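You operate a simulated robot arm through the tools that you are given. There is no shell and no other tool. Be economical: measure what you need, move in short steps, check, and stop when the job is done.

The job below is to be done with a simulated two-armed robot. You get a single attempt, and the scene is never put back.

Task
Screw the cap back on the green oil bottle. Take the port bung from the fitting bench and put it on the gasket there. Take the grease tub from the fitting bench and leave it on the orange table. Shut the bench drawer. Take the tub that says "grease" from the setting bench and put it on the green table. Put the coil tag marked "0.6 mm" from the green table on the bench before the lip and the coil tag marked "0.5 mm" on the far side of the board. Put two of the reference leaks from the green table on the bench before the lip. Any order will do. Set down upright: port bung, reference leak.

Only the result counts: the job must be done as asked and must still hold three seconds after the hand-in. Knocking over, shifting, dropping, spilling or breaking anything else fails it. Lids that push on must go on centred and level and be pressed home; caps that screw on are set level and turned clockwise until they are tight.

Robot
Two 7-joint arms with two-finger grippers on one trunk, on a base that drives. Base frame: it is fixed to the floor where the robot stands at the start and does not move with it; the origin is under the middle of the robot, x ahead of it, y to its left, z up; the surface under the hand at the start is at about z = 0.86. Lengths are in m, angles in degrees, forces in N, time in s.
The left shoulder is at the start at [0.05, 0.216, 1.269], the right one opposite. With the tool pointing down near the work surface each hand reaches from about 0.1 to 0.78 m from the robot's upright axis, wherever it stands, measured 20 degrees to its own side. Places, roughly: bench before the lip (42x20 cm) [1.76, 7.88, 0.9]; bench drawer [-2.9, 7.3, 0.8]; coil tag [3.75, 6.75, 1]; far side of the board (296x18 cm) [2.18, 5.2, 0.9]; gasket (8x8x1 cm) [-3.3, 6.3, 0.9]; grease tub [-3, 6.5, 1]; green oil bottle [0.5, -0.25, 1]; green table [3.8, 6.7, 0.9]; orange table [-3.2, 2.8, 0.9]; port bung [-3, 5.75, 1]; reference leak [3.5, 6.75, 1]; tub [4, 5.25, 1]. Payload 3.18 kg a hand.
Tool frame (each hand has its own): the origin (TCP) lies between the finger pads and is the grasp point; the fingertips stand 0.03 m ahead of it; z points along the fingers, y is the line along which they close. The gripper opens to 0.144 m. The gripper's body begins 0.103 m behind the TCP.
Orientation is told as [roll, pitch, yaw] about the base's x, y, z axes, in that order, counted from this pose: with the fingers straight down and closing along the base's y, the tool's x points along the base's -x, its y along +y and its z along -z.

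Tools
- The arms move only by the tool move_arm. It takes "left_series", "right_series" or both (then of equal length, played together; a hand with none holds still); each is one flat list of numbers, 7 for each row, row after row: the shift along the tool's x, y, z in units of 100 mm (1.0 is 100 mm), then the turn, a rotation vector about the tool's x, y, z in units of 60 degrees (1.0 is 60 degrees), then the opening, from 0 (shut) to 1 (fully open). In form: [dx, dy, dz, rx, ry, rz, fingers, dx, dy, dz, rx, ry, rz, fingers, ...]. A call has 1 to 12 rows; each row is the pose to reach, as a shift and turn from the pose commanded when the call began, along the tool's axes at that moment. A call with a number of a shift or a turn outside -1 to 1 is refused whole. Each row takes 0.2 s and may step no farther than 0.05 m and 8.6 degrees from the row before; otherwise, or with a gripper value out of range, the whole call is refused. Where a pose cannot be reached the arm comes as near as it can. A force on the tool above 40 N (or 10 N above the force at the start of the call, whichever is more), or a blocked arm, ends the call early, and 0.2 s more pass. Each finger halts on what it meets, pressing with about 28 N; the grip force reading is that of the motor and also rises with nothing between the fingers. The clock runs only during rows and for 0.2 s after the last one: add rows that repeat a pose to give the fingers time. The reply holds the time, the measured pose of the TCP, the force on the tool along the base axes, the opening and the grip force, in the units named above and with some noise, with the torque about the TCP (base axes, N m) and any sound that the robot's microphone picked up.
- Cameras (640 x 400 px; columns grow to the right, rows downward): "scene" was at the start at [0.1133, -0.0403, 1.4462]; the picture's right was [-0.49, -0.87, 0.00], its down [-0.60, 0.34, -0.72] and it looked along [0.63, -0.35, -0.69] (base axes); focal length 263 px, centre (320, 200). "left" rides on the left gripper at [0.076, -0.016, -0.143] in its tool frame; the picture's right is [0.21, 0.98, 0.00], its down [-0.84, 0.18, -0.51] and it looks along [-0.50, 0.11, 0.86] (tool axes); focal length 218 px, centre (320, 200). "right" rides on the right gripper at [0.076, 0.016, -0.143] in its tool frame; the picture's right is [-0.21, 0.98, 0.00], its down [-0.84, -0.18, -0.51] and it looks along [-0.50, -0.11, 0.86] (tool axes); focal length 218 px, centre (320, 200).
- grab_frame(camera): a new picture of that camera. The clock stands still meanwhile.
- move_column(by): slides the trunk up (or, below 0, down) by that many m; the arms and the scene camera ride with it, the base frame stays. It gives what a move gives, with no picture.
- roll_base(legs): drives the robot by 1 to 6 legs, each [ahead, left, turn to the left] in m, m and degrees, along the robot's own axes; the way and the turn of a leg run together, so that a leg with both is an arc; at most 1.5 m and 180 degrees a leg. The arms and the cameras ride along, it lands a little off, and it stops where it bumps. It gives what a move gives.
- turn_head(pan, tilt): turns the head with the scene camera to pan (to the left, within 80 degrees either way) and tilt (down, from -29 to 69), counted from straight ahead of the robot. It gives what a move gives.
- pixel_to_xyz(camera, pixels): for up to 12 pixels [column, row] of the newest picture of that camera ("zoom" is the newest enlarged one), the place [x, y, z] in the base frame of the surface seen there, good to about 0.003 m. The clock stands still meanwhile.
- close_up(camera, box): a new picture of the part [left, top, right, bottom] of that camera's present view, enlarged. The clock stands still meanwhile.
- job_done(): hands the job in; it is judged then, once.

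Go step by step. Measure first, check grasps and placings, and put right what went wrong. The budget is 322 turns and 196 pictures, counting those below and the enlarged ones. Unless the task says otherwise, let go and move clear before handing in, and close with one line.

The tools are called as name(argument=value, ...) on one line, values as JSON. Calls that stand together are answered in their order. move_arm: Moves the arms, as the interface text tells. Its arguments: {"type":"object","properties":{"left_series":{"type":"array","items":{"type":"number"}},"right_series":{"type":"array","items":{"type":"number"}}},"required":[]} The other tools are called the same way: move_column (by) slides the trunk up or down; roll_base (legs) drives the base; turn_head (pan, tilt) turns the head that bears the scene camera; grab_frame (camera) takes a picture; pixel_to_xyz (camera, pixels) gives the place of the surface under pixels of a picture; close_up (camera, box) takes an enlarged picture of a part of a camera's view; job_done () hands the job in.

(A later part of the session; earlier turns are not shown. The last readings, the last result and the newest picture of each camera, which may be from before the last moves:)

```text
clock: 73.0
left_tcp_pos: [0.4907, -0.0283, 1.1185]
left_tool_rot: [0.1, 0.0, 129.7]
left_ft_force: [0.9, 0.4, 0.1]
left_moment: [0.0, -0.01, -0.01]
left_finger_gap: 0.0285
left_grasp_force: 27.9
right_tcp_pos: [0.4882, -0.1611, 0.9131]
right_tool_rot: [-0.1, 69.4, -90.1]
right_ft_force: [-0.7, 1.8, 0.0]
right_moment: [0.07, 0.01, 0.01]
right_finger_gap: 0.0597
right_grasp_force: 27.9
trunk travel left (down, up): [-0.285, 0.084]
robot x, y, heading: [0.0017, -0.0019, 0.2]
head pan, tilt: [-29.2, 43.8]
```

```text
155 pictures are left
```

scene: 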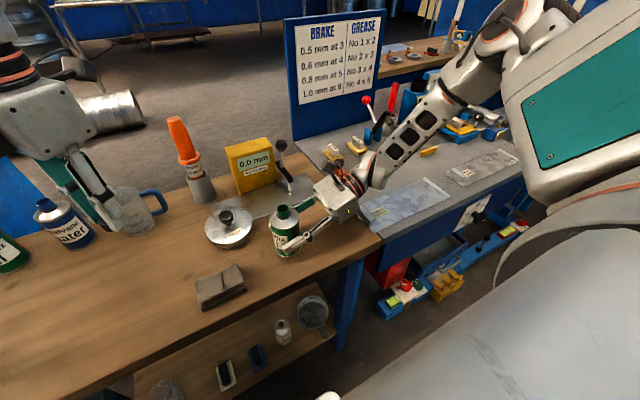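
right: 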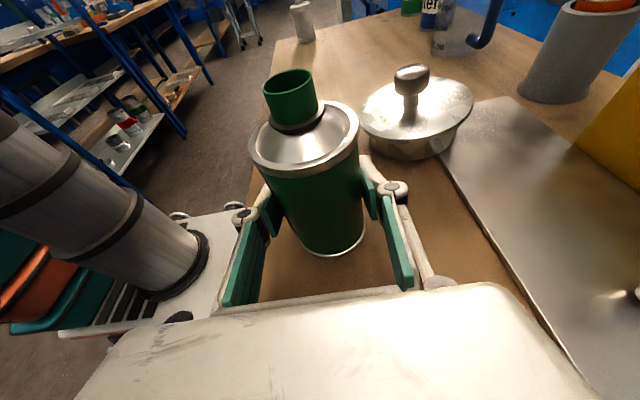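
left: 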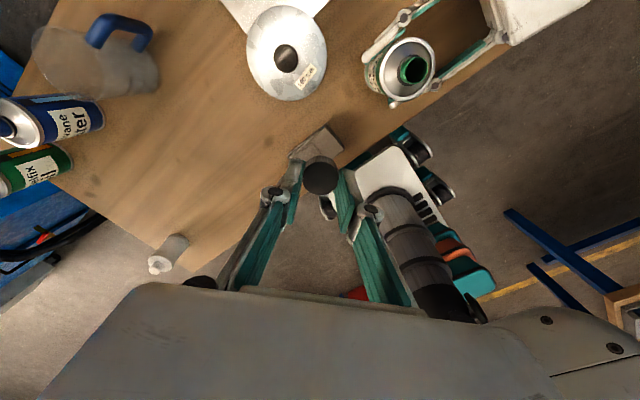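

Clear so far. I'll continue over the neck.

move_arm(left_series=[0.33, 0.28, 0, 0, 0, 0, 0.1, 0.66, 0.56, 0, 0, 0, 0, 0.1, 0.995, 0.855, 0, 0, 0, 0, 0.1, 0.995, 0.855, 0, 0, 0, 0, 0.1])

close_up(camera="left", box=[220, 60, 420, 240])

close_up(camera="scene", box=[230, 140, 330, 260])

```text
clock: 74.2
left_tcp_pos: [0.532, -0.1176, 1.1488]
left_tool_rot: [3.3, 3.1, 135.6]
left_ft_force: [0.2, -0.4, 0.0]
left_moment: [0.0, 0.03, -0.03]
left_finger_gap: 0.029
left_grasp_force: 27.5
right_tcp_pos: [0.4887, -0.161, 0.9126]
right_tool_rot: [-0.1, 69.4, -89.9]
right_ft_force: [-0.3, 1.0, -0.3]
right_moment: [-0.07, 0.04, 0.01]
right_finger_gap: 0.0598
right_grasp_force: 27.9
trunk travel left (down, up): [-0.285, 0.084]
robot x, y, heading: [0.0021, -0.0027, 0.1]
head pan, tilt: [-29.2, 43.8]
stopped in row 4 (left hand): the arm was blocked; the commanded pose is now the measured one
```

```text
2.22 times, centred on (320, 150) of left
```

zoom: 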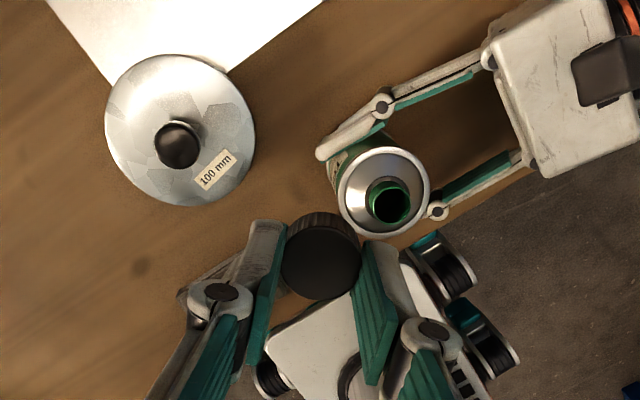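

```text
3.33 times, centred on (280, 200) of scene
```

zoom: 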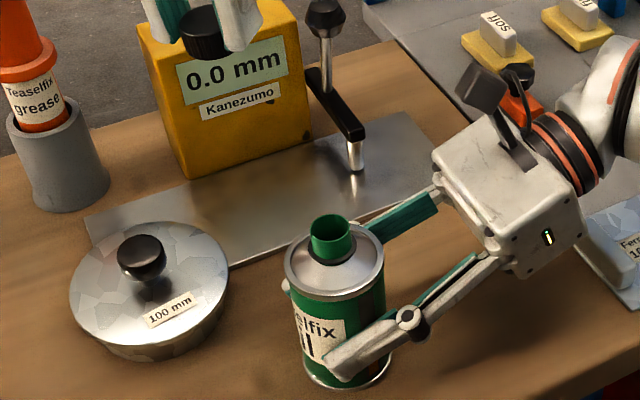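

The left arm was blocked at (0.532,-0.118), with the bottle untouched. I'll look at the wider scene to see what it met.

grab_frame(camera="scene")

```text
152 pictures are left
```

scene: 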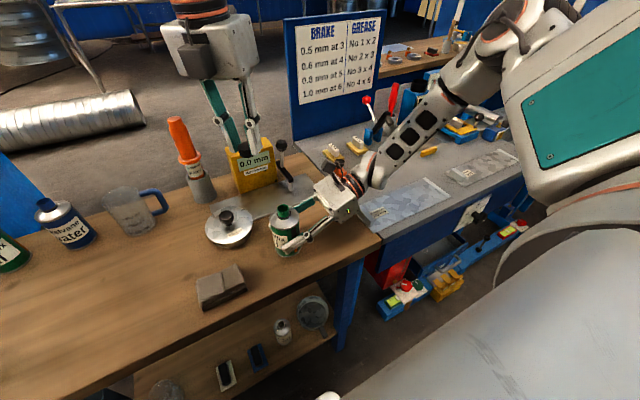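

Nothing visible touches, so it's likely an arm-pose limit. I'll back the left off and unwind its yaw to about 60°, then retry.

move_arm(left_series=[-0.3, -0.12, 0, 0, 0, 0, 0.1, -0.6, -0.24, 0, 0, 0, 0, 0.1, -0.916, -0.363, 0, 0, 0, 0, 0.1, -0.916, -0.363, 0, 0, 0, 0.13, 0.1, -0.916, -0.363, 0, 0, 0, 0.26, 0.1, -0.916, -0.363, 0, 0, 0, 0.39, 0.1, -0.916, -0.363, 0, 0, 0, 0.52, 0.1, -0.916, -0.363, 0, 0, 0, 0.65, 0.1, -0.916, -0.363, 0, 0, 0, 0.78, 0.1, -0.916, -0.363, 0, 0, 0, 0.91, 0.1])

```text
clock: 76.4
left_tcp_pos: [0.4902, -0.0305, 1.1412]
left_tool_rot: [-0.6, 4.0, 80.4]
left_ft_force: [-0.6, -0.7, 0.2]
left_moment: [-0.01, -0.03, -0.01]
left_finger_gap: 0.0288
left_grasp_force: 28.7
right_tcp_pos: [0.4888, -0.1614, 0.9131]
right_tool_rot: [-0.2, 69.4, -90.0]
right_ft_force: [-0.2, -0.2, 0.3]
right_moment: [0.01, -0.01, 0.06]
right_finger_gap: 0.0597
right_grasp_force: 28.5
trunk travel left (down, up): [-0.285, 0.084]
robot x, y, heading: [-0.0006, -0.0015, 0.1]
head pan, tilt: [-29.2, 43.8]
```

Now level it, turn to yaw 60, and step 60 mm toward the bottle.

move_arm(left_series=[0, 0, 0, -0.007, -0.021, 0.11, 0.1, 0, 0, 0, -0.015, -0.042, 0.23, 0.1, 0, 0, 0, -0.022, -0.064, 0.34, 0.1, 0.3, -0.05, 0, -0.022, -0.064, 0.34, 0.1, 0.59, -0.1, 0, -0.022, -0.064, 0.34, 0.1, 0.59, -0.1, 0, -0.022, -0.064, 0.34, 0.1])

```text
clock: 77.8
left_tcp_pos: [0.4905, -0.0904, 1.1453]
left_tool_rot: [0.0, 0.0, 60.3]
left_ft_force: [0.7, -0.2, 0.9]
left_moment: [-0.02, 0.03, -0.02]
left_finger_gap: 0.0286
left_grasp_force: 28.4
right_tcp_pos: [0.4882, -0.1599, 0.9122]
right_tool_rot: [-0.2, 69.3, -90.0]
right_ft_force: [-0.5, 1.6, 0.5]
right_moment: [0.06, 0.06, -0.01]
right_finger_gap: 0.0596
right_grasp_force: 28.3
trunk travel left (down, up): [-0.285, 0.084]
robot x, y, heading: [0.0008, -0.0005, 0.1]
head pan, tilt: [-29.2, 43.8]
```

Level at yaw 60. I'll move over the neck and lower to z≈1.08.

move_arm(left_series=[0.3, -0.16, 0, 0, 0, 0, 0.1, 0.614, -0.329, 0, 0, 0, 0, 0.1, 0.614, -0.329, 0.3, 0, 0, 0, 0.1, 0.614, -0.329, 0.62, 0, 0, 0, 0.1, 0.614, -0.329, 0.62, 0, 0, 0, 0.1])

close_up(camera="scene", box=[230, 140, 340, 250])

close_up(camera="right", box=[180, 0, 420, 180])

```text
clock: 78.6
left_tcp_pos: [0.5369, -0.1147, 1.1805]
left_tool_rot: [-3.2, 5.2, 66.4]
left_ft_force: [0.5, -0.4, 1.0]
left_moment: [0.02, 0.02, 0.0]
left_finger_gap: 0.0284
left_grasp_force: 28.0
right_tcp_pos: [0.4898, -0.1622, 0.9123]
right_tool_rot: [0.0, 69.4, -89.8]
right_ft_force: [-0.5, -1.4, 1.2]
right_moment: [-0.09, 0.1, 0.04]
right_finger_gap: 0.0598
right_grasp_force: 28.1
trunk travel left (down, up): [-0.285, 0.084]
robot x, y, heading: [-0.0007, -0.0013, 0.1]
head pan, tilt: [-29.2, 43.8]
stopped in row 3 (left hand): the arm was blocked; the commanded pose is now the measured one
```

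```text
3.64 times, centred on (285, 195) of scene
```

zoom: 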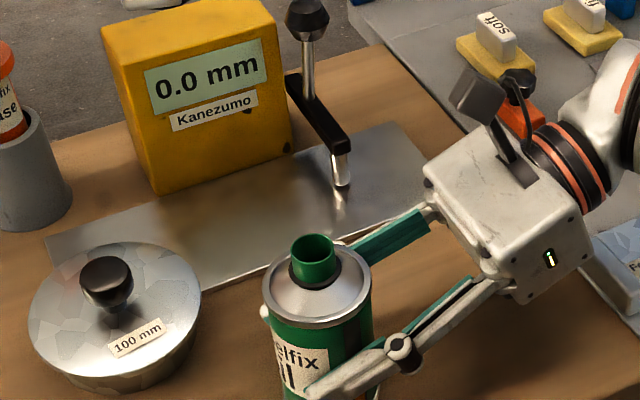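

```text
2.22 times, centred on (300, 90) of right
```

zoom: 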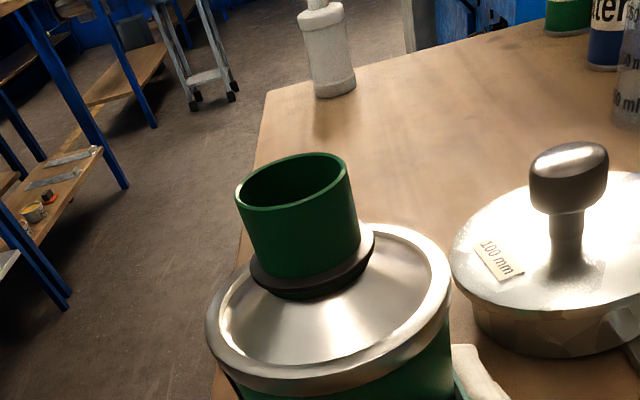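

The left can't cross this far. I'll instead release the bottle, retreat the right, and drive the base about 0.14 m to the right so the bottle is central. First back off both hands.

move_arm(left_series=[-0.2, 0.2, 0, 0, 0, 0, 0.1, -0.45, 0.45, 0, 0, 0, 0, 0.1, -0.7, 0.7, 0, 0, 0, 0, 0.1, -0.7, 0.7, 0, 0, 0, 0, 0.1, -0.7, 0.7, 0, 0, 0, 0, 0.1, -0.7, 0.7, 0, 0, 0, 0, 0.1, -0.7, 0.7, 0, 0, 0, 0, 0.1], right_series=[0, 0, 0, 0, 0, 0, 0.6, 0, 0, 0, 0, 0, 0, 0.7, 0, 0, 0, 0, 0, 0, 0.7, 0, 0, -0.3, 0, 0, 0, 0.7, 0, 0, -0.6, 0, 0, 0, 0.7, 0, 0, -0.95, 0, 0, 0, 0.7, 0, 0, -0.95, 0, 0, 0, 0.7])

grab_frame(camera="scene")

```text
clock: 80.2
left_tcp_pos: [0.4985, -0.0244, 1.1684]
left_tool_rot: [-3.1, 5.0, 66.1]
left_ft_force: [-0.2, 1.1, -0.3]
left_moment: [-0.02, 0.0, -0.01]
left_finger_gap: 0.0287
left_grasp_force: 28.3
right_tcp_pos: [0.491, -0.2491, 0.9477]
right_tool_rot: [-0.2, 69.2, -89.8]
right_ft_force: [1.4, 0.3, 0.2]
right_moment: [-0.02, -0.01, 0.03]
right_finger_gap: 0.1008
right_grasp_force: 0.0
trunk travel left (down, up): [-0.285, 0.084]
robot x, y, heading: [0.001, 0.0008, 0.0]
head pan, tilt: [-29.2, 43.8]
```

```text
149 pictures are left
```

scene: 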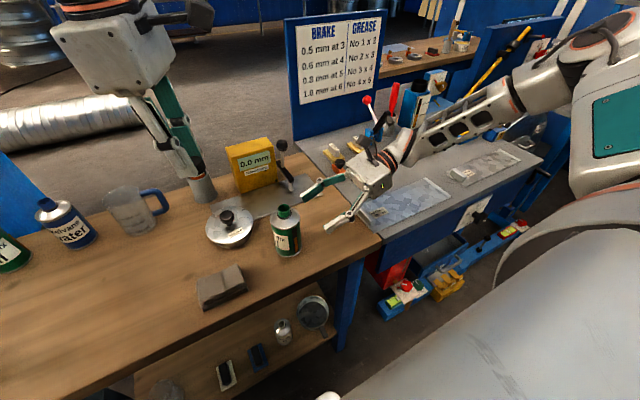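

The right is clear of the bottle. I'll raise it 0.1 m, drive 0.14 m right, then look.

move_arm(right_series=[0.312, 0, -0.117, 0, 0, 0, 0.7, 0.624, 0, -0.234, 0, 0, 0, 0.7, 0.936, 0, -0.352, 0, 0, 0, 0.7])

roll_base(legs=[[0, -0.14, 0]])

grab_frame(camera="scene")

```text
clock: 81.0
left_tcp_pos: [0.4987, -0.0243, 1.1698]
left_tool_rot: [-3.2, 5.0, 66.1]
left_ft_force: [-0.2, -0.5, 0.5]
left_moment: [-0.03, 0.02, 0.02]
left_finger_gap: 0.0287
left_grasp_force: 27.5
right_tcp_pos: [0.4896, -0.2499, 1.0472]
right_tool_rot: [-0.2, 69.3, -89.9]
right_ft_force: [0.0, -0.5, 0.3]
right_moment: [-0.01, 0.01, 0.02]
right_finger_gap: 0.1007
right_grasp_force: 0.1
trunk travel left (down, up): [-0.285, 0.084]
robot x, y, heading: [0.0017, 0.0021, 0.1]
head pan, tilt: [-29.2, 43.8]
```

```text
clock: 82.9
left_tcp_pos: [0.4984, -0.1661, 1.1702]
left_tool_rot: [-3.0, 5.0, 66.1]
left_ft_force: [-0.4, -0.1, 0.9]
left_moment: [0.0, 0.01, 0.01]
left_finger_gap: 0.0288
left_grasp_force: 28.4
right_tcp_pos: [0.4912, -0.3905, 1.048]
right_tool_rot: [-0.2, 69.4, -89.9]
right_ft_force: [-0.3, -0.9, 0.5]
right_moment: [0.0, -0.05, 0.03]
right_finger_gap: 0.1007
right_grasp_force: 0.1
trunk travel left (down, up): [-0.285, 0.084]
robot x, y, heading: [0.0012, -0.1367, -0.1]
head pan, tilt: [-29.2, 43.8]
```

```text
148 pictures are left
```

scene: 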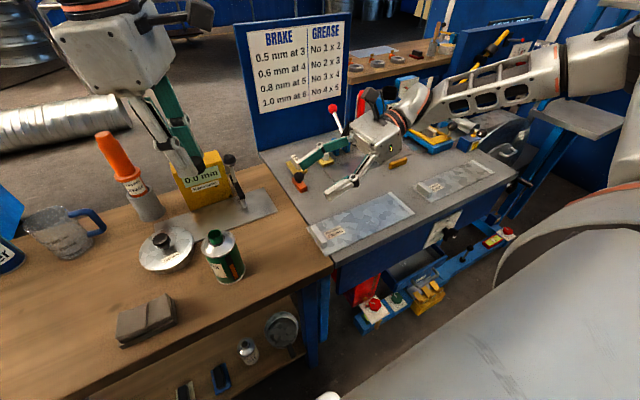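

The bottle is now central for the robot. I'll level the left and pull it back 60 mm, while the right descends toward the bottle's side.

move_arm(left_series=[-0.2, 0.08, 0, -0.025, -0.04, 0, 0.1, -0.4, 0.16, 0, -0.05, -0.083, 0, 0.1, -0.55, 0.244, 0, -0.05, -0.083, -0.12, 0.1, -0.55, 0.244, 0, -0.05, -0.083, -0.24, 0.1, -0.55, 0.244, 0, -0.05, -0.083, -0.24, 0.1], right_series=[-0.25, 0, 0.33, 0, 0, 0, 0.7, -0.5, 0, 0.66, 0, 0, 0, 0.7, -0.76, 0, 1, 0, 0, 0, 0.7, -0.76, 0, 1, 0, 0, 0, 0.7, -0.76, 0, 1, 0, 0, 0, 0.7])

grab_frame(camera="right")

```text
clock: 84.1
left_tcp_pos: [0.4978, -0.1048, 1.1632]
left_tool_rot: [0.7, 0.2, 80.7]
left_ft_force: [-0.6, 0.1, 0.4]
left_moment: [-0.04, 0.01, 0.01]
left_finger_gap: 0.0288
left_grasp_force: 27.9
right_tcp_pos: [0.4903, -0.3221, 0.9401]
right_tool_rot: [-0.2, 69.3, -89.9]
right_ft_force: [-0.2, 0.0, -0.2]
right_moment: [0.02, 0.01, 0.0]
right_finger_gap: 0.101
right_grasp_force: 0.0
trunk travel left (down, up): [-0.285, 0.084]
robot x, y, heading: [0.0024, -0.1407, 0.1]
head pan, tilt: [-29.2, 43.8]
```

```text
147 pictures are left
```

right: 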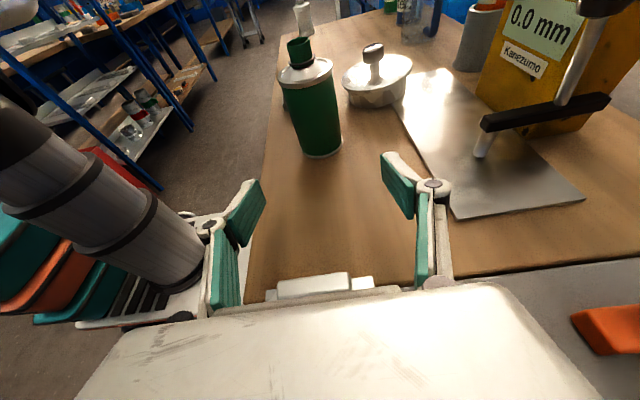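

Now advance along y in two steps to straddle the bottle, then close.

move_arm(right_series=[0.05, 0, 0.27, 0, 0, 0, 0.7, 0.1, 0, 0.54, 0, 0, 0, 0.7, 0.15, -0.005, 0.8, 0, 0, 0, 0.7, 0.15, -0.005, 0.8, 0, 0, 0, 0.7])

move_arm(right_series=[0.05, 0, 0.27, 0, 0, 0, 0.7, 0.1, 0, 0.54, 0, 0, 0, 0.7, 0.15, -0.005, 0.8, 0, 0, 0, 0.7, 0.15, -0.005, 0.8, 0, 0, 0, 0.7])

close_up(camera="right", box=[160, 40, 480, 300])

```text
clock: 85.1
left_tcp_pos: [0.4976, -0.1055, 1.1636]
left_tool_rot: [0.7, 0.3, 80.6]
left_ft_force: [0.3, -0.7, -0.3]
left_moment: [0.01, 0.05, 0.03]
left_finger_gap: 0.0288
left_grasp_force: 27.6
right_tcp_pos: [0.4871, -0.2457, 0.9294]
right_tool_rot: [-0.1, 69.3, -90.0]
right_ft_force: [-0.5, 0.3, -0.2]
right_moment: [0.03, 0.0, 0.01]
right_finger_gap: 0.101
right_grasp_force: 0.0
right hand out of reach, approached as far as the arm can: row 3, 4
trunk travel left (down, up): [-0.285, 0.084]
robot x, y, heading: [-0.0012, -0.1376, -0.0]
head pan, tilt: [-29.2, 43.8]
```

```text
clock: 86.1
left_tcp_pos: [0.497, -0.1066, 1.162]
left_tool_rot: [0.7, 0.2, 80.6]
left_ft_force: [-0.5, 0.2, 0.4]
left_moment: [0.02, -0.01, 0.03]
left_finger_gap: 0.0285
left_grasp_force: 27.7
right_tcp_pos: [0.4694, -0.1942, 0.955]
right_tool_rot: [-0.2, 69.5, -90.0]
right_ft_force: [-0.8, 0.9, -0.4]
right_moment: [0.02, 0.01, 0.0]
right_finger_gap: 0.1008
right_grasp_force: 0.0
right hand out of reach, approached as far as the arm can: row 1, 2, 3, 4
trunk travel left (down, up): [-0.285, 0.084]
robot x, y, heading: [0.0031, -0.1391, 0.2]
head pan, tilt: [-29.2, 43.8]
```

```text
1.54 times, centred on (320, 170) of right
```

zoom: 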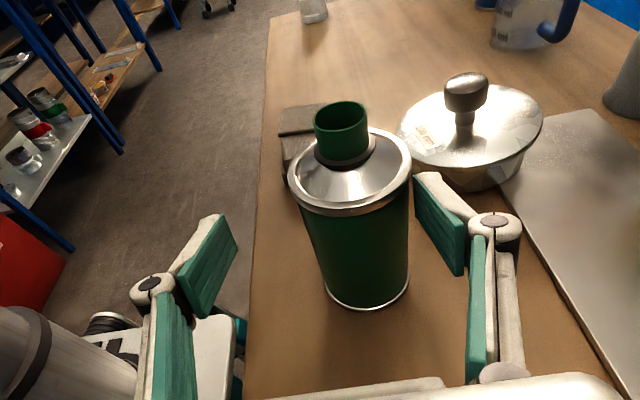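

Short of reach again. I'll back off slightly, lower the trunk 60 mm, and continue.

move_arm(right_series=[0.15, 0.2, -0.35, 0, 0, 0, 0.7, 0.15, 0.2, -0.35, 0, 0, 0, 0.7])

move_column(by=-0.06)

```text
clock: 86.7
left_tcp_pos: [0.4973, -0.1046, 1.162]
left_tool_rot: [0.8, 0.2, 80.7]
left_ft_force: [0.4, -0.1, -1.9]
left_moment: [-0.05, 0.0, 0.02]
left_finger_gap: 0.0286
left_grasp_force: 28.1
right_tcp_pos: [0.4899, -0.2197, 0.9808]
right_tool_rot: [-0.2, 69.4, -89.9]
right_ft_force: [0.5, 0.5, 1.1]
right_moment: [0.01, 0.0, 0.0]
right_finger_gap: 0.1004
right_grasp_force: 0.1
trunk travel left (down, up): [-0.285, 0.084]
robot x, y, heading: [-0.0039, -0.1402, 0.2]
head pan, tilt: [-29.2, 43.8]
```

```text
clock: 87.7
left_tcp_pos: [0.4972, -0.1053, 1.1042]
left_tool_rot: [0.4, 0.3, 80.6]
left_ft_force: [-0.9, 0.1, -0.1]
left_moment: [0.0, -0.04, 0.0]
left_finger_gap: 0.0288
left_grasp_force: 28.4
right_tcp_pos: [0.4887, -0.2215, 0.9214]
right_tool_rot: [0.2, 69.4, -89.6]
right_ft_force: [0.8, -0.3, 1.1]
right_moment: [-0.05, -0.02, -0.04]
right_finger_gap: 0.1008
right_grasp_force: 0.0
trunk travel left (down, up): [-0.225, 0.144]
robot x, y, heading: [0.0005, -0.141, 0.1]
head pan, tilt: [-29.2, 43.8]
```

Advance the remaining 60 mm.

move_arm(right_series=[0.07, 0, 0.3, 0, 0, 0, 0.7, 0.138, 0, 0.594, 0, 0, 0, 0.7, 0.138, 0, 0.594, 0, 0, 0, 0.7])

close_up(camera="right", box=[160, 40, 480, 300])

```text
clock: 88.5
left_tcp_pos: [0.4991, -0.1058, 1.1033]
left_tool_rot: [0.7, 0.3, 80.5]
left_ft_force: [-0.5, 0.8, 0.1]
left_moment: [0.02, 0.01, 0.02]
left_finger_gap: 0.0285
left_grasp_force: 27.8
right_tcp_pos: [0.4886, -0.1613, 0.91]
right_tool_rot: [0.0, 69.3, -89.8]
right_ft_force: [0.1, 0.1, 0.3]
right_moment: [0.02, 0.01, 0.0]
right_finger_gap: 0.1008
right_grasp_force: 0.1
trunk travel left (down, up): [-0.225, 0.144]
robot x, y, heading: [0.0012, -0.1397, -0.2]
head pan, tilt: [-29.2, 43.8]
```

```text
1.54 times, centred on (320, 170) of right
```

zoom: 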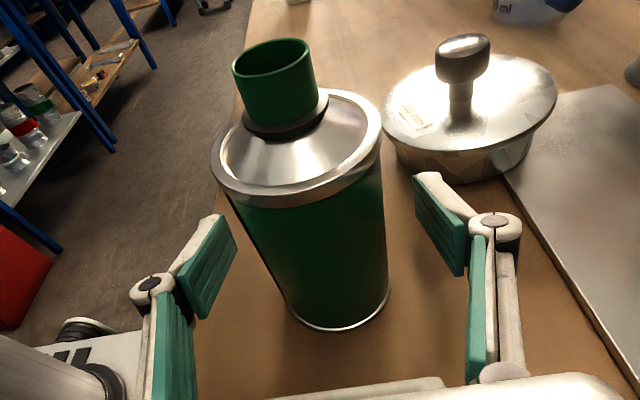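

Close on the bottle, and simultaneously move the left over the neck.

move_arm(right_series=[0, 0, 0, 0, 0, 0, 0.55, 0, 0, 0, 0, 0, 0, 0.45, 0, 0, 0, 0, 0, 0, 0.35, 0, 0, 0, 0, 0, 0, 0.35, 0, 0, 0, 0, 0, 0, 0.35])

move_arm(left_series=[0.25, 0, 0, 0.012, -0.005, 0, 0.1, 0.553, 0, 0, 0.012, -0.005, 0, 0.1, 0.553, 0, 0, 0.012, -0.005, 0, 0.1])

close_up(camera="left", box=[220, 60, 420, 240])

close_up(camera="scene", box=[160, 160, 280, 280])

```text
clock: 89.7
left_tcp_pos: [0.4983, -0.1052, 1.104]
left_tool_rot: [0.7, 0.2, 80.6]
left_ft_force: [0.4, 0.2, 0.4]
left_moment: [-0.02, 0.0, 0.02]
left_finger_gap: 0.0287
left_grasp_force: 27.7
right_tcp_pos: [0.4889, -0.1624, 0.9108]
right_tool_rot: [-0.2, 69.4, -89.9]
right_ft_force: [0.3, -0.4, 0.7]
right_moment: [-0.03, 0.0, 0.02]
right_finger_gap: 0.0596
right_grasp_force: 28.1
trunk travel left (down, up): [-0.225, 0.144]
robot x, y, heading: [-0.0, -0.1374, 0.1]
head pan, tilt: [-29.2, 43.8]
```

```text
clock: 90.5
left_tcp_pos: [0.4908, -0.1603, 1.1035]
left_tool_rot: [-0.1, 0.0, 80.7]
left_ft_force: [-0.6, 0.3, 0.1]
left_moment: [-0.01, -0.02, 0.02]
left_finger_gap: 0.0288
left_grasp_force: 28.6
right_tcp_pos: [0.4876, -0.1628, 0.9113]
right_tool_rot: [-0.2, 69.4, -89.8]
right_ft_force: [0.6, 2.3, 0.3]
right_moment: [0.15, -0.01, 0.03]
right_finger_gap: 0.0599
right_grasp_force: 28.3
trunk travel left (down, up): [-0.225, 0.144]
robot x, y, heading: [0.0002, -0.1415, 0.2]
head pan, tilt: [-29.2, 43.8]
```

```text
2.22 times, centred on (320, 150) of left
```

zoom: 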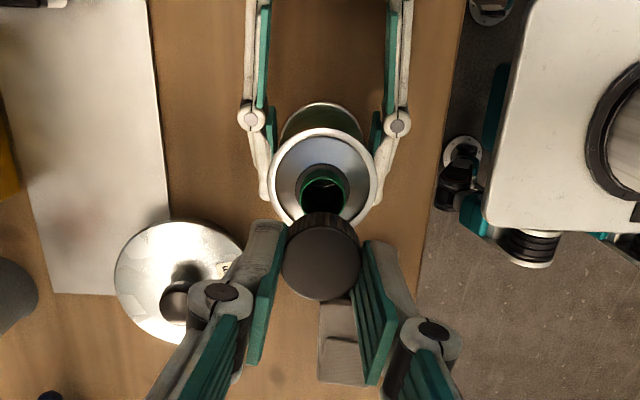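

```text
3.33 times, centred on (220, 220) of scene
```

zoom: 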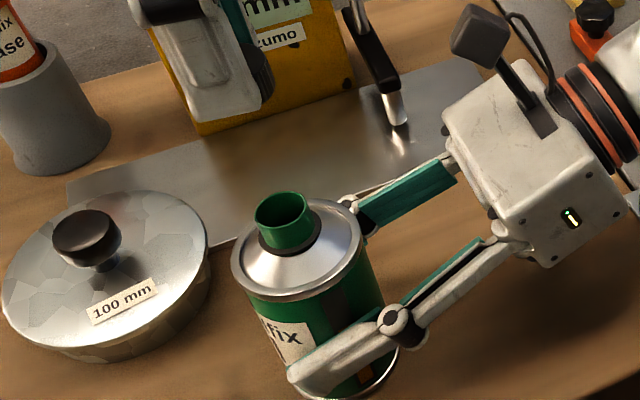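

Reached: cap above the neck at yaw 80. I'll measure the rim (scene zoom) and then the cap in the left view.

pixel_to_xyz(camera="zoom", pixels=[[257, 210], [311, 208], [284, 192], [277, 232], [305, 222], [265, 225], [298, 196], [233, 260], [359, 240], [295, 297]])

grab_frame(camera="left")

pixel_to_xyz(camera="left", pixels=[[320, 181], [304, 179], [337, 179], [320, 164], [320, 192], [313, 143], [329, 143], [320, 135], [297, 143], [345, 143]])

```text
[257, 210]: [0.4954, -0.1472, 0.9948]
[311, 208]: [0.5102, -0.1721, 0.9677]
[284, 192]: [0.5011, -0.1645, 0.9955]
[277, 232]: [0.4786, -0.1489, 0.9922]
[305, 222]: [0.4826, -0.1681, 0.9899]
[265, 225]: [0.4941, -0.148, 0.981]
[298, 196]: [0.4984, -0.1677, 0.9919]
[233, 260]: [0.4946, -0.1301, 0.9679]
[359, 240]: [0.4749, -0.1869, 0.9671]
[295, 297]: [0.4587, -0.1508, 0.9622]
```

```text
142 pictures are left
```

left: 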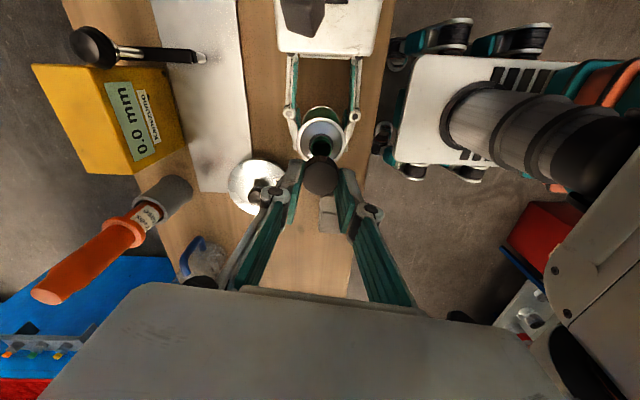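

```text
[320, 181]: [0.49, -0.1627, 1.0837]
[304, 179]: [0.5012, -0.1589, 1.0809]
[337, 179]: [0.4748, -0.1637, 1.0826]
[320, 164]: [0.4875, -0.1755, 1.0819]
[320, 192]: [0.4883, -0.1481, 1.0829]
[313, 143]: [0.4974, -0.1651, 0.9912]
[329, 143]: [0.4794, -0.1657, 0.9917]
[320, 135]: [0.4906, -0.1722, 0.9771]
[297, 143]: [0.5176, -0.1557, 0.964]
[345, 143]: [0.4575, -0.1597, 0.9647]
```

The cap centre (~0.488,-0.162) vs. neck (~0.4887,-0.160) are nearly aligned; shift ~1 mm and descend to just above the rim.

move_arm(left_series=[-0.012, 0.005, 0.3, 0, 0, 0, 0.1, -0.012, 0.005, 0.6, 0, 0, 0, 0.1, -0.012, 0.005, 0.66, 0, 0, 0, 0.1, -0.012, 0.005, 0.66, 0, 0, 0, 0.1])

close_up(camera="scene", box=[180, 190, 260, 270])

close_up(camera="right", box=[220, 20, 380, 180])

```text
clock: 91.5
left_tcp_pos: [0.4889, -0.158, 1.0369]
left_tool_rot: [-0.1, 0.0, 80.6]
left_ft_force: [0.7, 0.0, -0.5]
left_moment: [-0.02, -0.01, 0.01]
left_finger_gap: 0.029
left_grasp_force: 28.0
right_tcp_pos: [0.4885, -0.1625, 0.9118]
right_tool_rot: [-0.2, 69.4, -89.8]
right_ft_force: [0.1, 0.1, 1.5]
right_moment: [0.02, 0.04, 0.02]
right_finger_gap: 0.0598
right_grasp_force: 28.0
trunk travel left (down, up): [-0.225, 0.144]
robot x, y, heading: [-0.0011, -0.1373, 0.1]
head pan, tilt: [-29.2, 43.8]
```

```text
5.00 times, centred on (220, 230) of scene
```

zoom: 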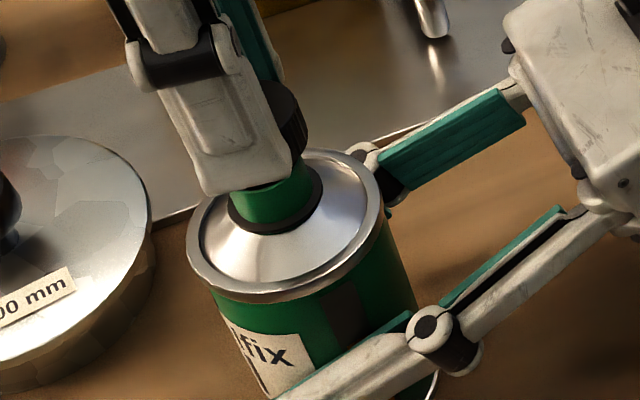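

```text
2.50 times, centred on (300, 100) of right
```

zoom: 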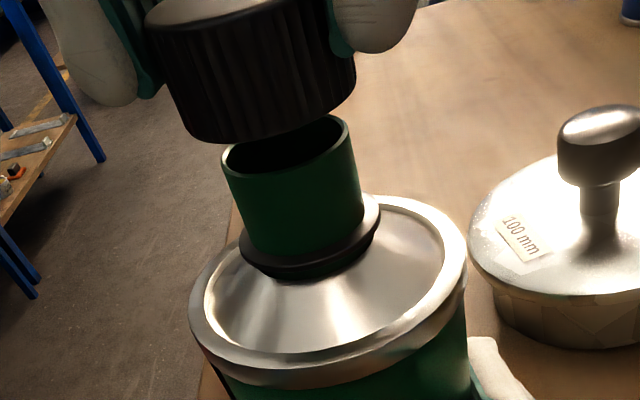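

The right view shows the cap just above the neck, level. I'll measure the cap's and rim's edges in this zoom.

pixel_to_xyz(camera="zoom", pixels=[[186, 130], [352, 85], [260, 140], [225, 160], [352, 130], [290, 160], [270, 165], [310, 150], [270, 100], [240, 240], [375, 205]])

```text
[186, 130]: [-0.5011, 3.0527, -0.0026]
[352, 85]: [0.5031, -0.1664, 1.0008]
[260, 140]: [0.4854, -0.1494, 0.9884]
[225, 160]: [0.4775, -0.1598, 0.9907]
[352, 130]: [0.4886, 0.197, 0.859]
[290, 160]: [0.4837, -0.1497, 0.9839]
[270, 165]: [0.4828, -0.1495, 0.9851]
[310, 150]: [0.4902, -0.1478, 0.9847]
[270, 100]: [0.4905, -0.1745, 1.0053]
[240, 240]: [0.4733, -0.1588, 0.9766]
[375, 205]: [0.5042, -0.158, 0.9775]
```

Cap and neck agree within about 1 mm. Descend gently to contact.

move_arm(left_series=[0, 0, 0.04, 0, 0, 0, 0.1, 0, 0, 0.06, 0, 0, 0, 0.1, 0, 0, 0.075, 0, 0, 0, 0.1, 0, 0, 0.09, 0, 0, 0, 0.1])

close_up(camera="right", box=[220, 20, 380, 180])

```text
clock: 92.5
left_tcp_pos: [0.4891, -0.1593, 1.0289]
left_tool_rot: [-0.1, 0.0, 80.5]
left_ft_force: [-0.2, 1.3, 6.8]
left_moment: [0.11, 0.05, -0.01]
left_finger_gap: 0.0288
left_grasp_force: 28.2
right_tcp_pos: [0.4882, -0.1613, 0.9112]
right_tool_rot: [0.0, 69.4, -89.9]
right_ft_force: [1.7, 1.2, -0.2]
right_moment: [0.21, 0.09, -0.03]
right_finger_gap: 0.0598
right_grasp_force: 27.9
trunk travel left (down, up): [-0.225, 0.144]
robot x, y, heading: [0.0011, -0.1404, -0.1]
head pan, tilt: [-29.2, 43.8]
```

```text
2.50 times, centred on (300, 100) of right
```

zoom: 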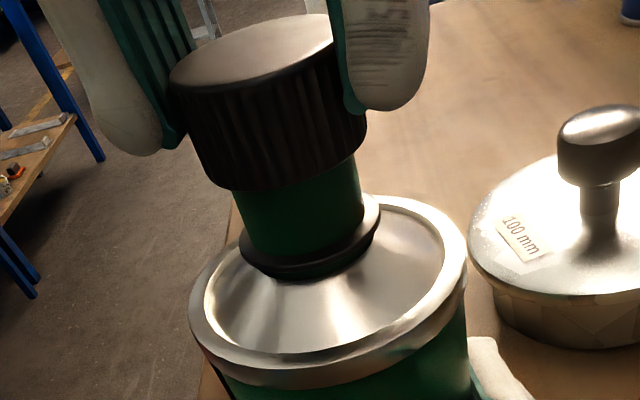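

The cap sits over the neck, level, with 7 N. Now turn clockwise with the bottle held.

move_arm(left_series=[0, 0, 0, 0, 0, 0.14, 0.1, 0, 0, 0.01, 0, 0, 0.28, 0.1, 0, 0, 0.01, 0, 0, 0.42, 0.1, 0, 0, 0.02, 0, 0, 0.56, 0.1, 0, 0, 0.02, 0, 0, 0.7, 0.1, 0, 0, 0.03, 0, 0, 0.84, 0.1, 0, 0, 0.03, 0, 0, 0.98, 0.1])

close_up(camera="right", box=[220, 20, 380, 180])

```text
clock: 94.1
left_tcp_pos: [0.4896, -0.1586, 1.0239]
left_tool_rot: [0.0, 0.0, 21.7]
left_ft_force: [1.5, 1.4, -0.9]
left_moment: [0.03, -0.04, 0.03]
left_finger_gap: 0.0287
left_grasp_force: 27.3
right_tcp_pos: [0.4869, -0.1609, 0.9127]
right_tool_rot: [-0.2, 69.5, -89.8]
right_ft_force: [-2.0, -0.4, 3.4]
right_moment: [0.1, -0.1, -0.03]
right_finger_gap: 0.0597
right_grasp_force: 27.8
trunk travel left (down, up): [-0.225, 0.144]
robot x, y, heading: [-0.0019, -0.1367, 0.2]
head pan, tilt: [-29.2, 43.8]
```

```text
2.50 times, centred on (300, 100) of right
```

zoom: 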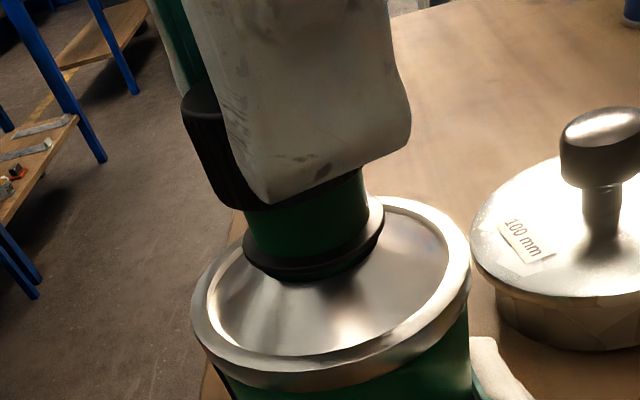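

It has engaged: z dropped 5 mm and force vanished. Continue clockwise.

move_arm(left_series=[0, 0, 0.005, 0, 0, 0.14, 0.1, 0, 0, 0.01, 0, 0, 0.28, 0.1, 0, 0, 0.015, 0, 0, 0.42, 0.1, 0, 0, 0.02, 0, 0, 0.56, 0.1, 0, 0, 0.025, 0, 0, 0.7, 0.1, 0, 0, 0.025, 0, 0, 0.84, 0.1, 0, 0, 0.025, 0, 0, 0.98, 0.1])

```text
clock: 95.7
left_tcp_pos: [0.4887, -0.1596, 1.0224]
left_tool_rot: [0.1, 0.0, -37.2]
left_ft_force: [1.9, -0.6, -0.1]
left_moment: [-0.03, -0.1, -0.01]
left_finger_gap: 0.0287
left_grasp_force: 27.8
right_tcp_pos: [0.4876, -0.1607, 0.9119]
right_tool_rot: [-0.1, 69.4, -89.8]
right_ft_force: [-4.3, 2.7, 6.6]
right_moment: [-0.08, -0.21, -0.02]
right_finger_gap: 0.0597
right_grasp_force: 28.5
trunk travel left (down, up): [-0.225, 0.144]
robot x, y, heading: [0.002, -0.139, 0.0]
head pan, tilt: [-29.2, 43.8]
```

Turned 118° in total. I'll open, unwind to yaw ~80, and check the cap stays.

move_arm(left_series=[0, 0, 0, 0, 0, 0, 0.3, 0, 0, 0, 0, 0, 0, 0.3, 0, 0, 0, 0, 0, -0.14, 0.3, 0, 0, 0, 0, 0, -0.28, 0.3, 0, 0, 0, 0, 0, -0.42, 0.3, 0, 0, 0, 0, 0, -0.56, 0.3, 0, 0, 0, 0, 0, -0.7, 0.3, 0, 0, 0, 0, 0, -0.84, 0.3, 0, 0, 0, 0, 0, -0.98, 0.3])

move_arm(left_series=[0, 0, 0, 0, 0, -0.14, 0.3, 0, 0, 0, 0, 0, -0.28, 0.3, 0, 0, 0, 0, 0, -0.42, 0.3, 0, 0, 0, 0, 0, -0.56, 0.3, 0, 0, 0, 0, 0, -0.7, 0.3, 0, 0, 0, 0, 0, -0.84, 0.3, 0, 0, 0, 0, 0, -0.98, 0.3])

close_up(camera="right", box=[220, 20, 380, 180])

```text
clock: 97.7
left_tcp_pos: [0.4879, -0.1578, 1.0234]
left_tool_rot: [0.0, -0.1, 22.0]
left_ft_force: [-0.5, -0.4, 0.2]
left_moment: [-0.02, 0.0, 0.0]
left_finger_gap: 0.0433
left_grasp_force: 0.0
right_tcp_pos: [0.4885, -0.1612, 0.9131]
right_tool_rot: [-0.1, 69.4, -89.8]
right_ft_force: [1.7, 0.9, 7.3]
right_moment: [-0.15, -0.27, 0.04]
right_finger_gap: 0.0599
right_grasp_force: 28.3
trunk travel left (down, up): [-0.225, 0.144]
robot x, y, heading: [0.0017, -0.142, -0.2]
head pan, tilt: [-29.2, 43.8]
```

```text
clock: 99.3
left_tcp_pos: [0.4893, -0.1584, 1.0236]
left_tool_rot: [-0.2, 0.0, 80.8]
left_ft_force: [0.6, -0.2, 1.1]
left_moment: [0.02, 0.0, 0.02]
left_finger_gap: 0.0434
left_grasp_force: 0.1
right_tcp_pos: [0.4884, -0.162, 0.9122]
right_tool_rot: [-0.1, 69.4, -89.8]
right_ft_force: [1.9, 0.9, 7.3]
right_moment: [-0.13, -0.24, 0.05]
right_finger_gap: 0.0599
right_grasp_force: 27.4
trunk travel left (down, up): [-0.225, 0.144]
robot x, y, heading: [-0.0002, -0.1393, 0.1]
head pan, tilt: [-29.2, 43.8]
```

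```text
2.50 times, centred on (300, 100) of right
```

zoom: 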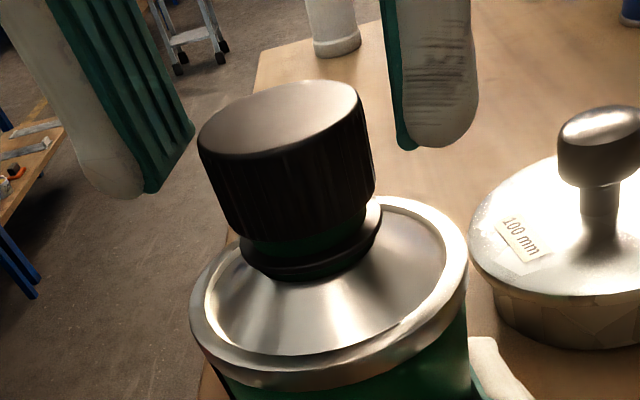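

The cap is well down on the neck near the collar. Lower 4 mm, regrip and turn further until tight.

move_arm(left_series=[0, 0, 0.04, 0, 0, 0, 0.3, 0, 0, 0.04, 0, 0, 0, 0.1, 0, 0, 0.04, 0, 0, 0, 0.1, 0, 0, 0.04, 0, 0, 0, 0.1])

move_arm(left_series=[0, 0, 0.003, 0, 0, 0.14, 0.1, 0, 0, 0.006, 0, 0, 0.28, 0.1, 0, 0, 0.01, 0, 0, 0.42, 0.1, 0, 0, 0.012, 0, 0, 0.56, 0.1, 0, 0, 0.015, 0, 0, 0.7, 0.1, 0, 0, 0.018, 0, 0, 0.84, 0.1, 0, 0, 0.02, 0, 0, 0.98, 0.1])

move_arm(left_series=[0, 0, 0.003, 0, 0, 0.14, 0.1, 0, 0, 0.006, 0, 0, 0.28, 0.1, 0, 0, 0.01, 0, 0, 0.42, 0.1, 0, 0, 0.012, 0, 0, 0.56, 0.1, 0, 0, 0.015, 0, 0, 0.7, 0.1, 0, 0, 0.018, 0, 0, 0.84, 0.1, 0, 0, 0.02, 0, 0, 0.98, 0.1])

```text
clock: 100.3
left_tcp_pos: [0.4886, -0.1585, 1.0187]
left_tool_rot: [0.0, 0.0, 80.6]
left_ft_force: [-3.0, -0.1, 1.1]
left_moment: [0.02, 0.09, -0.02]
left_finger_gap: 0.0286
left_grasp_force: 27.7
right_tcp_pos: [0.4881, -0.1624, 0.9118]
right_tool_rot: [-0.2, 69.3, -89.9]
right_ft_force: [3.8, 0.0, 6.6]
right_moment: [-0.03, -0.02, 0.04]
right_finger_gap: 0.06
right_grasp_force: 27.9
trunk travel left (down, up): [-0.225, 0.144]
robot x, y, heading: [0.0034, -0.1374, 0.1]
head pan, tilt: [-29.2, 43.8]
```

```text
clock: 101.9
left_tcp_pos: [0.4879, -0.1583, 1.0182]
left_tool_rot: [-0.1, -0.1, 21.6]
left_ft_force: [-2.6, 0.9, 6.5]
left_moment: [-0.08, 0.3, -0.02]
left_finger_gap: 0.0286
left_grasp_force: 28.2
right_tcp_pos: [0.4885, -0.1624, 0.912]
right_tool_rot: [-0.1, 69.4, -89.8]
right_ft_force: [5.1, 1.6, 1.5]
right_moment: [0.08, -0.2, 0.05]
right_finger_gap: 0.0601
right_grasp_force: 27.6
trunk travel left (down, up): [-0.225, 0.144]
robot x, y, heading: [-0.0001, -0.1393, 0.1]
head pan, tilt: [-29.2, 43.8]
```

```text
clock: 103.5
left_tcp_pos: [0.4879, -0.1589, 1.0163]
left_tool_rot: [0.1, -0.2, -37.2]
left_ft_force: [-6.3, 1.4, 22.5]
left_moment: [0.04, 0.36, -0.01]
left_finger_gap: 0.0287
left_grasp_force: 28.0
right_tcp_pos: [0.4871, -0.1613, 0.9112]
right_tool_rot: [-0.1, 69.3, -89.9]
right_ft_force: [8.5, 3.6, -3.5]
right_moment: [-0.09, -0.05, 0.05]
right_finger_gap: 0.06
right_grasp_force: 27.9
trunk travel left (down, up): [-0.225, 0.144]
robot x, y, heading: [-0.001, -0.1424, 0.0]
head pan, tilt: [-29.2, 43.8]
```

Pushing 22 N, no twist torque yet. Ratchet again and look.

move_arm(left_series=[0, 0, 0, 0, 0, 0, 0.3, 0, 0, 0, 0, 0, 0, 0.3, 0, 0, 0, 0, 0, -0.14, 0.3, 0, 0, 0, 0, 0, -0.28, 0.3, 0, 0, 0, 0, 0, -0.42, 0.3, 0, 0, 0, 0, 0, -0.56, 0.3, 0, 0, 0, 0, 0, -0.7, 0.3, 0, 0, 0, 0, 0, -0.84, 0.3, 0, 0, 0, 0, 0, -0.98, 0.3])

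move_arm(left_series=[0, 0, 0, 0, 0, -0.14, 0.3, 0, 0, 0, 0, 0, -0.28, 0.3, 0, 0, 0, 0, 0, -0.42, 0.3, 0, 0, 0, 0, 0, -0.56, 0.3, 0, 0, 0, 0, 0, -0.7, 0.3, 0, 0, 0, 0, 0, -0.84, 0.3, 0, 0, 0, 0, 0, -0.98, 0.3])

close_up(camera="right", box=[220, 20, 380, 180])

```text
clock: 105.5
left_tcp_pos: [0.4899, -0.1578, 1.016]
left_tool_rot: [0.0, -0.1, 22.0]
left_ft_force: [0.1, 0.3, 0.8]
left_moment: [0.0, 0.0, -0.02]
left_finger_gap: 0.0432
left_grasp_force: 0.0
right_tcp_pos: [0.4889, -0.1623, 0.9118]
right_tool_rot: [-0.2, 69.5, -90.0]
right_ft_force: [-1.5, 0.9, 1.2]
right_moment: [-0.04, 0.02, 0.0]
right_finger_gap: 0.0597
right_grasp_force: 27.6
trunk travel left (down, up): [-0.225, 0.144]
robot x, y, heading: [0.0004, -0.1409, 0.2]
head pan, tilt: [-29.2, 43.8]
```

```text
clock: 107.1
left_tcp_pos: [0.4887, -0.1578, 1.0144]
left_tool_rot: [0.0, 0.0, 80.8]
left_ft_force: [1.2, -0.4, -0.5]
left_moment: [-0.01, -0.01, 0.02]
left_finger_gap: 0.0434
left_grasp_force: 0.1
right_tcp_pos: [0.4893, -0.1619, 0.9116]
right_tool_rot: [-0.2, 69.3, -89.9]
right_ft_force: [-1.0, 2.0, 1.7]
right_moment: [-0.05, 0.0, 0.02]
right_finger_gap: 0.0599
right_grasp_force: 27.9
trunk travel left (down, up): [-0.225, 0.144]
robot x, y, heading: [-0.0005, -0.1418, -0.2]
head pan, tilt: [-29.2, 43.8]
```

```text
2.50 times, centred on (300, 100) of right
```

zoom: 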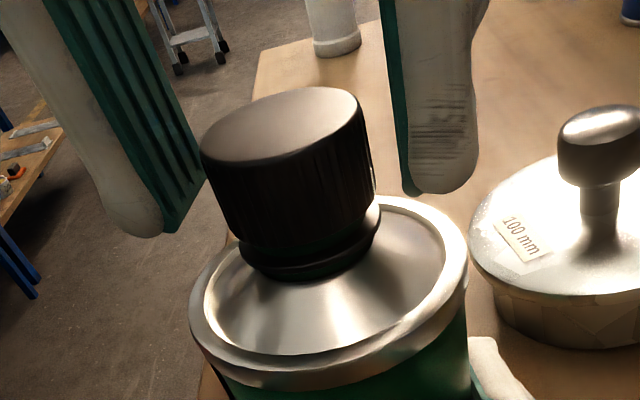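

Nearly at the collar. Regrip and turn again.

move_arm(left_series=[0, 0, 0, 0, 0, 0, 0.1, 0, 0, 0, 0, 0, 0, 0.1, 0, 0, 0, 0, 0, 0, 0.1])

move_arm(left_series=[0, 0, 0.001, 0, 0, 0.14, 0.1, 0, 0, 0.002, 0, 0, 0.28, 0.1, 0, 0, 0.003, 0, 0, 0.42, 0.1, 0, 0, 0.004, 0, 0, 0.56, 0.1, 0, 0, 0.005, 0, 0, 0.7, 0.1, 0, 0, 0.006, 0, 0, 0.84, 0.1, 0, 0, 0.006, 0, 0, 0.98, 0.1])

move_arm(left_series=[0, 0, 0.001, 0, 0, 0.14, 0.1, 0, 0, 0.002, 0, 0, 0.28, 0.1, 0, 0, 0.003, 0, 0, 0.42, 0.1, 0, 0, 0.004, 0, 0, 0.56, 0.1, 0, 0, 0.005, 0, 0, 0.7, 0.1, 0, 0, 0.006, 0, 0, 0.84, 0.1, 0, 0, 0.006, 0, 0, 0.98, 0.1])

```text
clock: 107.9
left_tcp_pos: [0.4885, -0.1585, 1.0148]
left_tool_rot: [0.0, -0.1, 80.6]
left_ft_force: [-1.7, -0.6, 0.0]
left_moment: [-0.01, 0.06, 0.0]
left_finger_gap: 0.0287
left_grasp_force: 28.3
right_tcp_pos: [0.4874, -0.1624, 0.912]
right_tool_rot: [-0.2, 69.4, -90.0]
right_ft_force: [0.8, 1.6, 2.5]
right_moment: [0.01, 0.15, -0.05]
right_finger_gap: 0.06
right_grasp_force: 28.5
trunk travel left (down, up): [-0.225, 0.144]
robot x, y, heading: [-0.0035, -0.1408, 0.1]
head pan, tilt: [-29.2, 43.8]
```

```text
clock: 109.5
left_tcp_pos: [0.4898, -0.1585, 1.0154]
left_tool_rot: [0.1, 0.0, 21.6]
left_ft_force: [-3.6, 4.2, -0.3]
left_moment: [0.12, 0.14, 0.0]
left_finger_gap: 0.0285
left_grasp_force: 27.3
right_tcp_pos: [0.4893, -0.1615, 0.9115]
right_tool_rot: [-0.1, 69.4, -89.9]
right_ft_force: [3.1, -3.5, 1.5]
right_moment: [0.19, 0.16, -0.02]
right_finger_gap: 0.06
right_grasp_force: 27.8
trunk travel left (down, up): [-0.225, 0.144]
robot x, y, heading: [-0.0011, -0.1405, -0.1]
head pan, tilt: [-29.2, 43.8]
```

```text
clock: 111.1
left_tcp_pos: [0.4888, -0.159, 1.0132]
left_tool_rot: [0.0, -0.1, -37.1]
left_ft_force: [-0.2, -2.7, 1.1]
left_moment: [-0.07, -0.02, 0.49]
left_finger_gap: 0.0285
left_grasp_force: 28.0
right_tcp_pos: [0.488, -0.1617, 0.912]
right_tool_rot: [-0.4, 69.4, -90.0]
right_ft_force: [0.9, 3.1, 0.7]
right_moment: [-0.13, 0.05, -0.44]
right_finger_gap: 0.0594
right_grasp_force: 27.7
trunk travel left (down, up): [-0.225, 0.144]
robot x, y, heading: [0.0023, -0.1388, 0.1]
head pan, tilt: [-29.2, 43.8]
```

Torque has risen to 0.49 Nm, so it's tight. I'll give a last ~10° to confirm, then release and look.

move_arm(left_series=[0, 0, 0, 0, 0, 0.1, 0.1, 0, 0, 0, 0, 0, 0.18, 0.1])

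move_arm(left_series=[0, 0, 0, 0, 0, 0, 0.3, 0, 0, 0, 0, 0, 0, 0.4, 0, 0, -0.4, 0, 0, 0, 0.4, 0, 0, -0.8, 0, 0, 0, 0.4, 0, 0, -1, 0, 0, 0, 0.4])

close_up(camera="right", box=[220, 20, 380, 180])

```text
clock: 111.7
left_tcp_pos: [0.4895, -0.1589, 1.0139]
left_tool_rot: [0.0, -0.3, -42.6]
left_ft_force: [-3.1, -6.6, 0.8]
left_moment: [-0.2, 0.18, 0.36]
left_finger_gap: 0.0285
left_grasp_force: 28.0
left hand out of reach, approached as far as the arm can: row 2
right_tcp_pos: [0.4874, -0.1623, 0.9113]
right_tool_rot: [-0.2, 69.4, -89.8]
right_ft_force: [3.0, 7.4, -0.5]
right_moment: [-0.52, 0.19, -0.34]
right_finger_gap: 0.0594
right_grasp_force: 27.8
trunk travel left (down, up): [-0.225, 0.144]
robot x, y, heading: [-0.0014, -0.1392, 0.3]
head pan, tilt: [-29.2, 43.8]
```

```text
clock: 112.9
left_tcp_pos: [0.4909, -0.1581, 1.0139]
left_tool_rot: [0.0, -0.3, -42.6]
left_ft_force: [0.1, 0.1, 0.4]
left_moment: [-0.03, -0.03, 0.01]
left_finger_gap: 0.0578
left_grasp_force: 0.1
left hand out of reach, approached as far as the arm can: row 3, 4, 5
right_tcp_pos: [0.4891, -0.1625, 0.9123]
right_tool_rot: [-0.2, 69.4, -89.9]
right_ft_force: [-0.5, 0.4, 0.0]
right_moment: [0.0, 0.01, -0.01]
right_finger_gap: 0.0595
right_grasp_force: 27.8
trunk travel left (down, up): [-0.225, 0.144]
robot x, y, heading: [0.0005, -0.142, 0.3]
head pan, tilt: [-29.2, 43.8]
```

```text
2.50 times, centred on (300, 100) of right
```

zoom: 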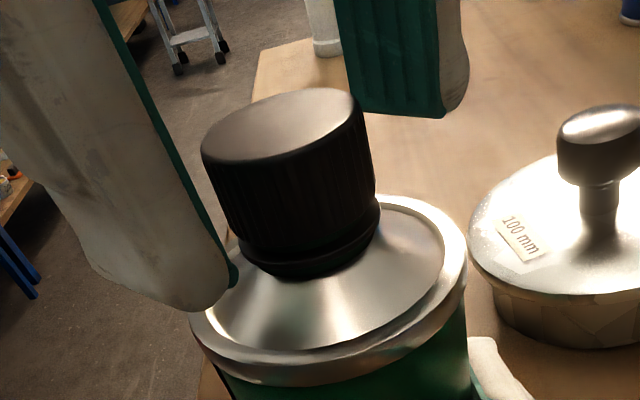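

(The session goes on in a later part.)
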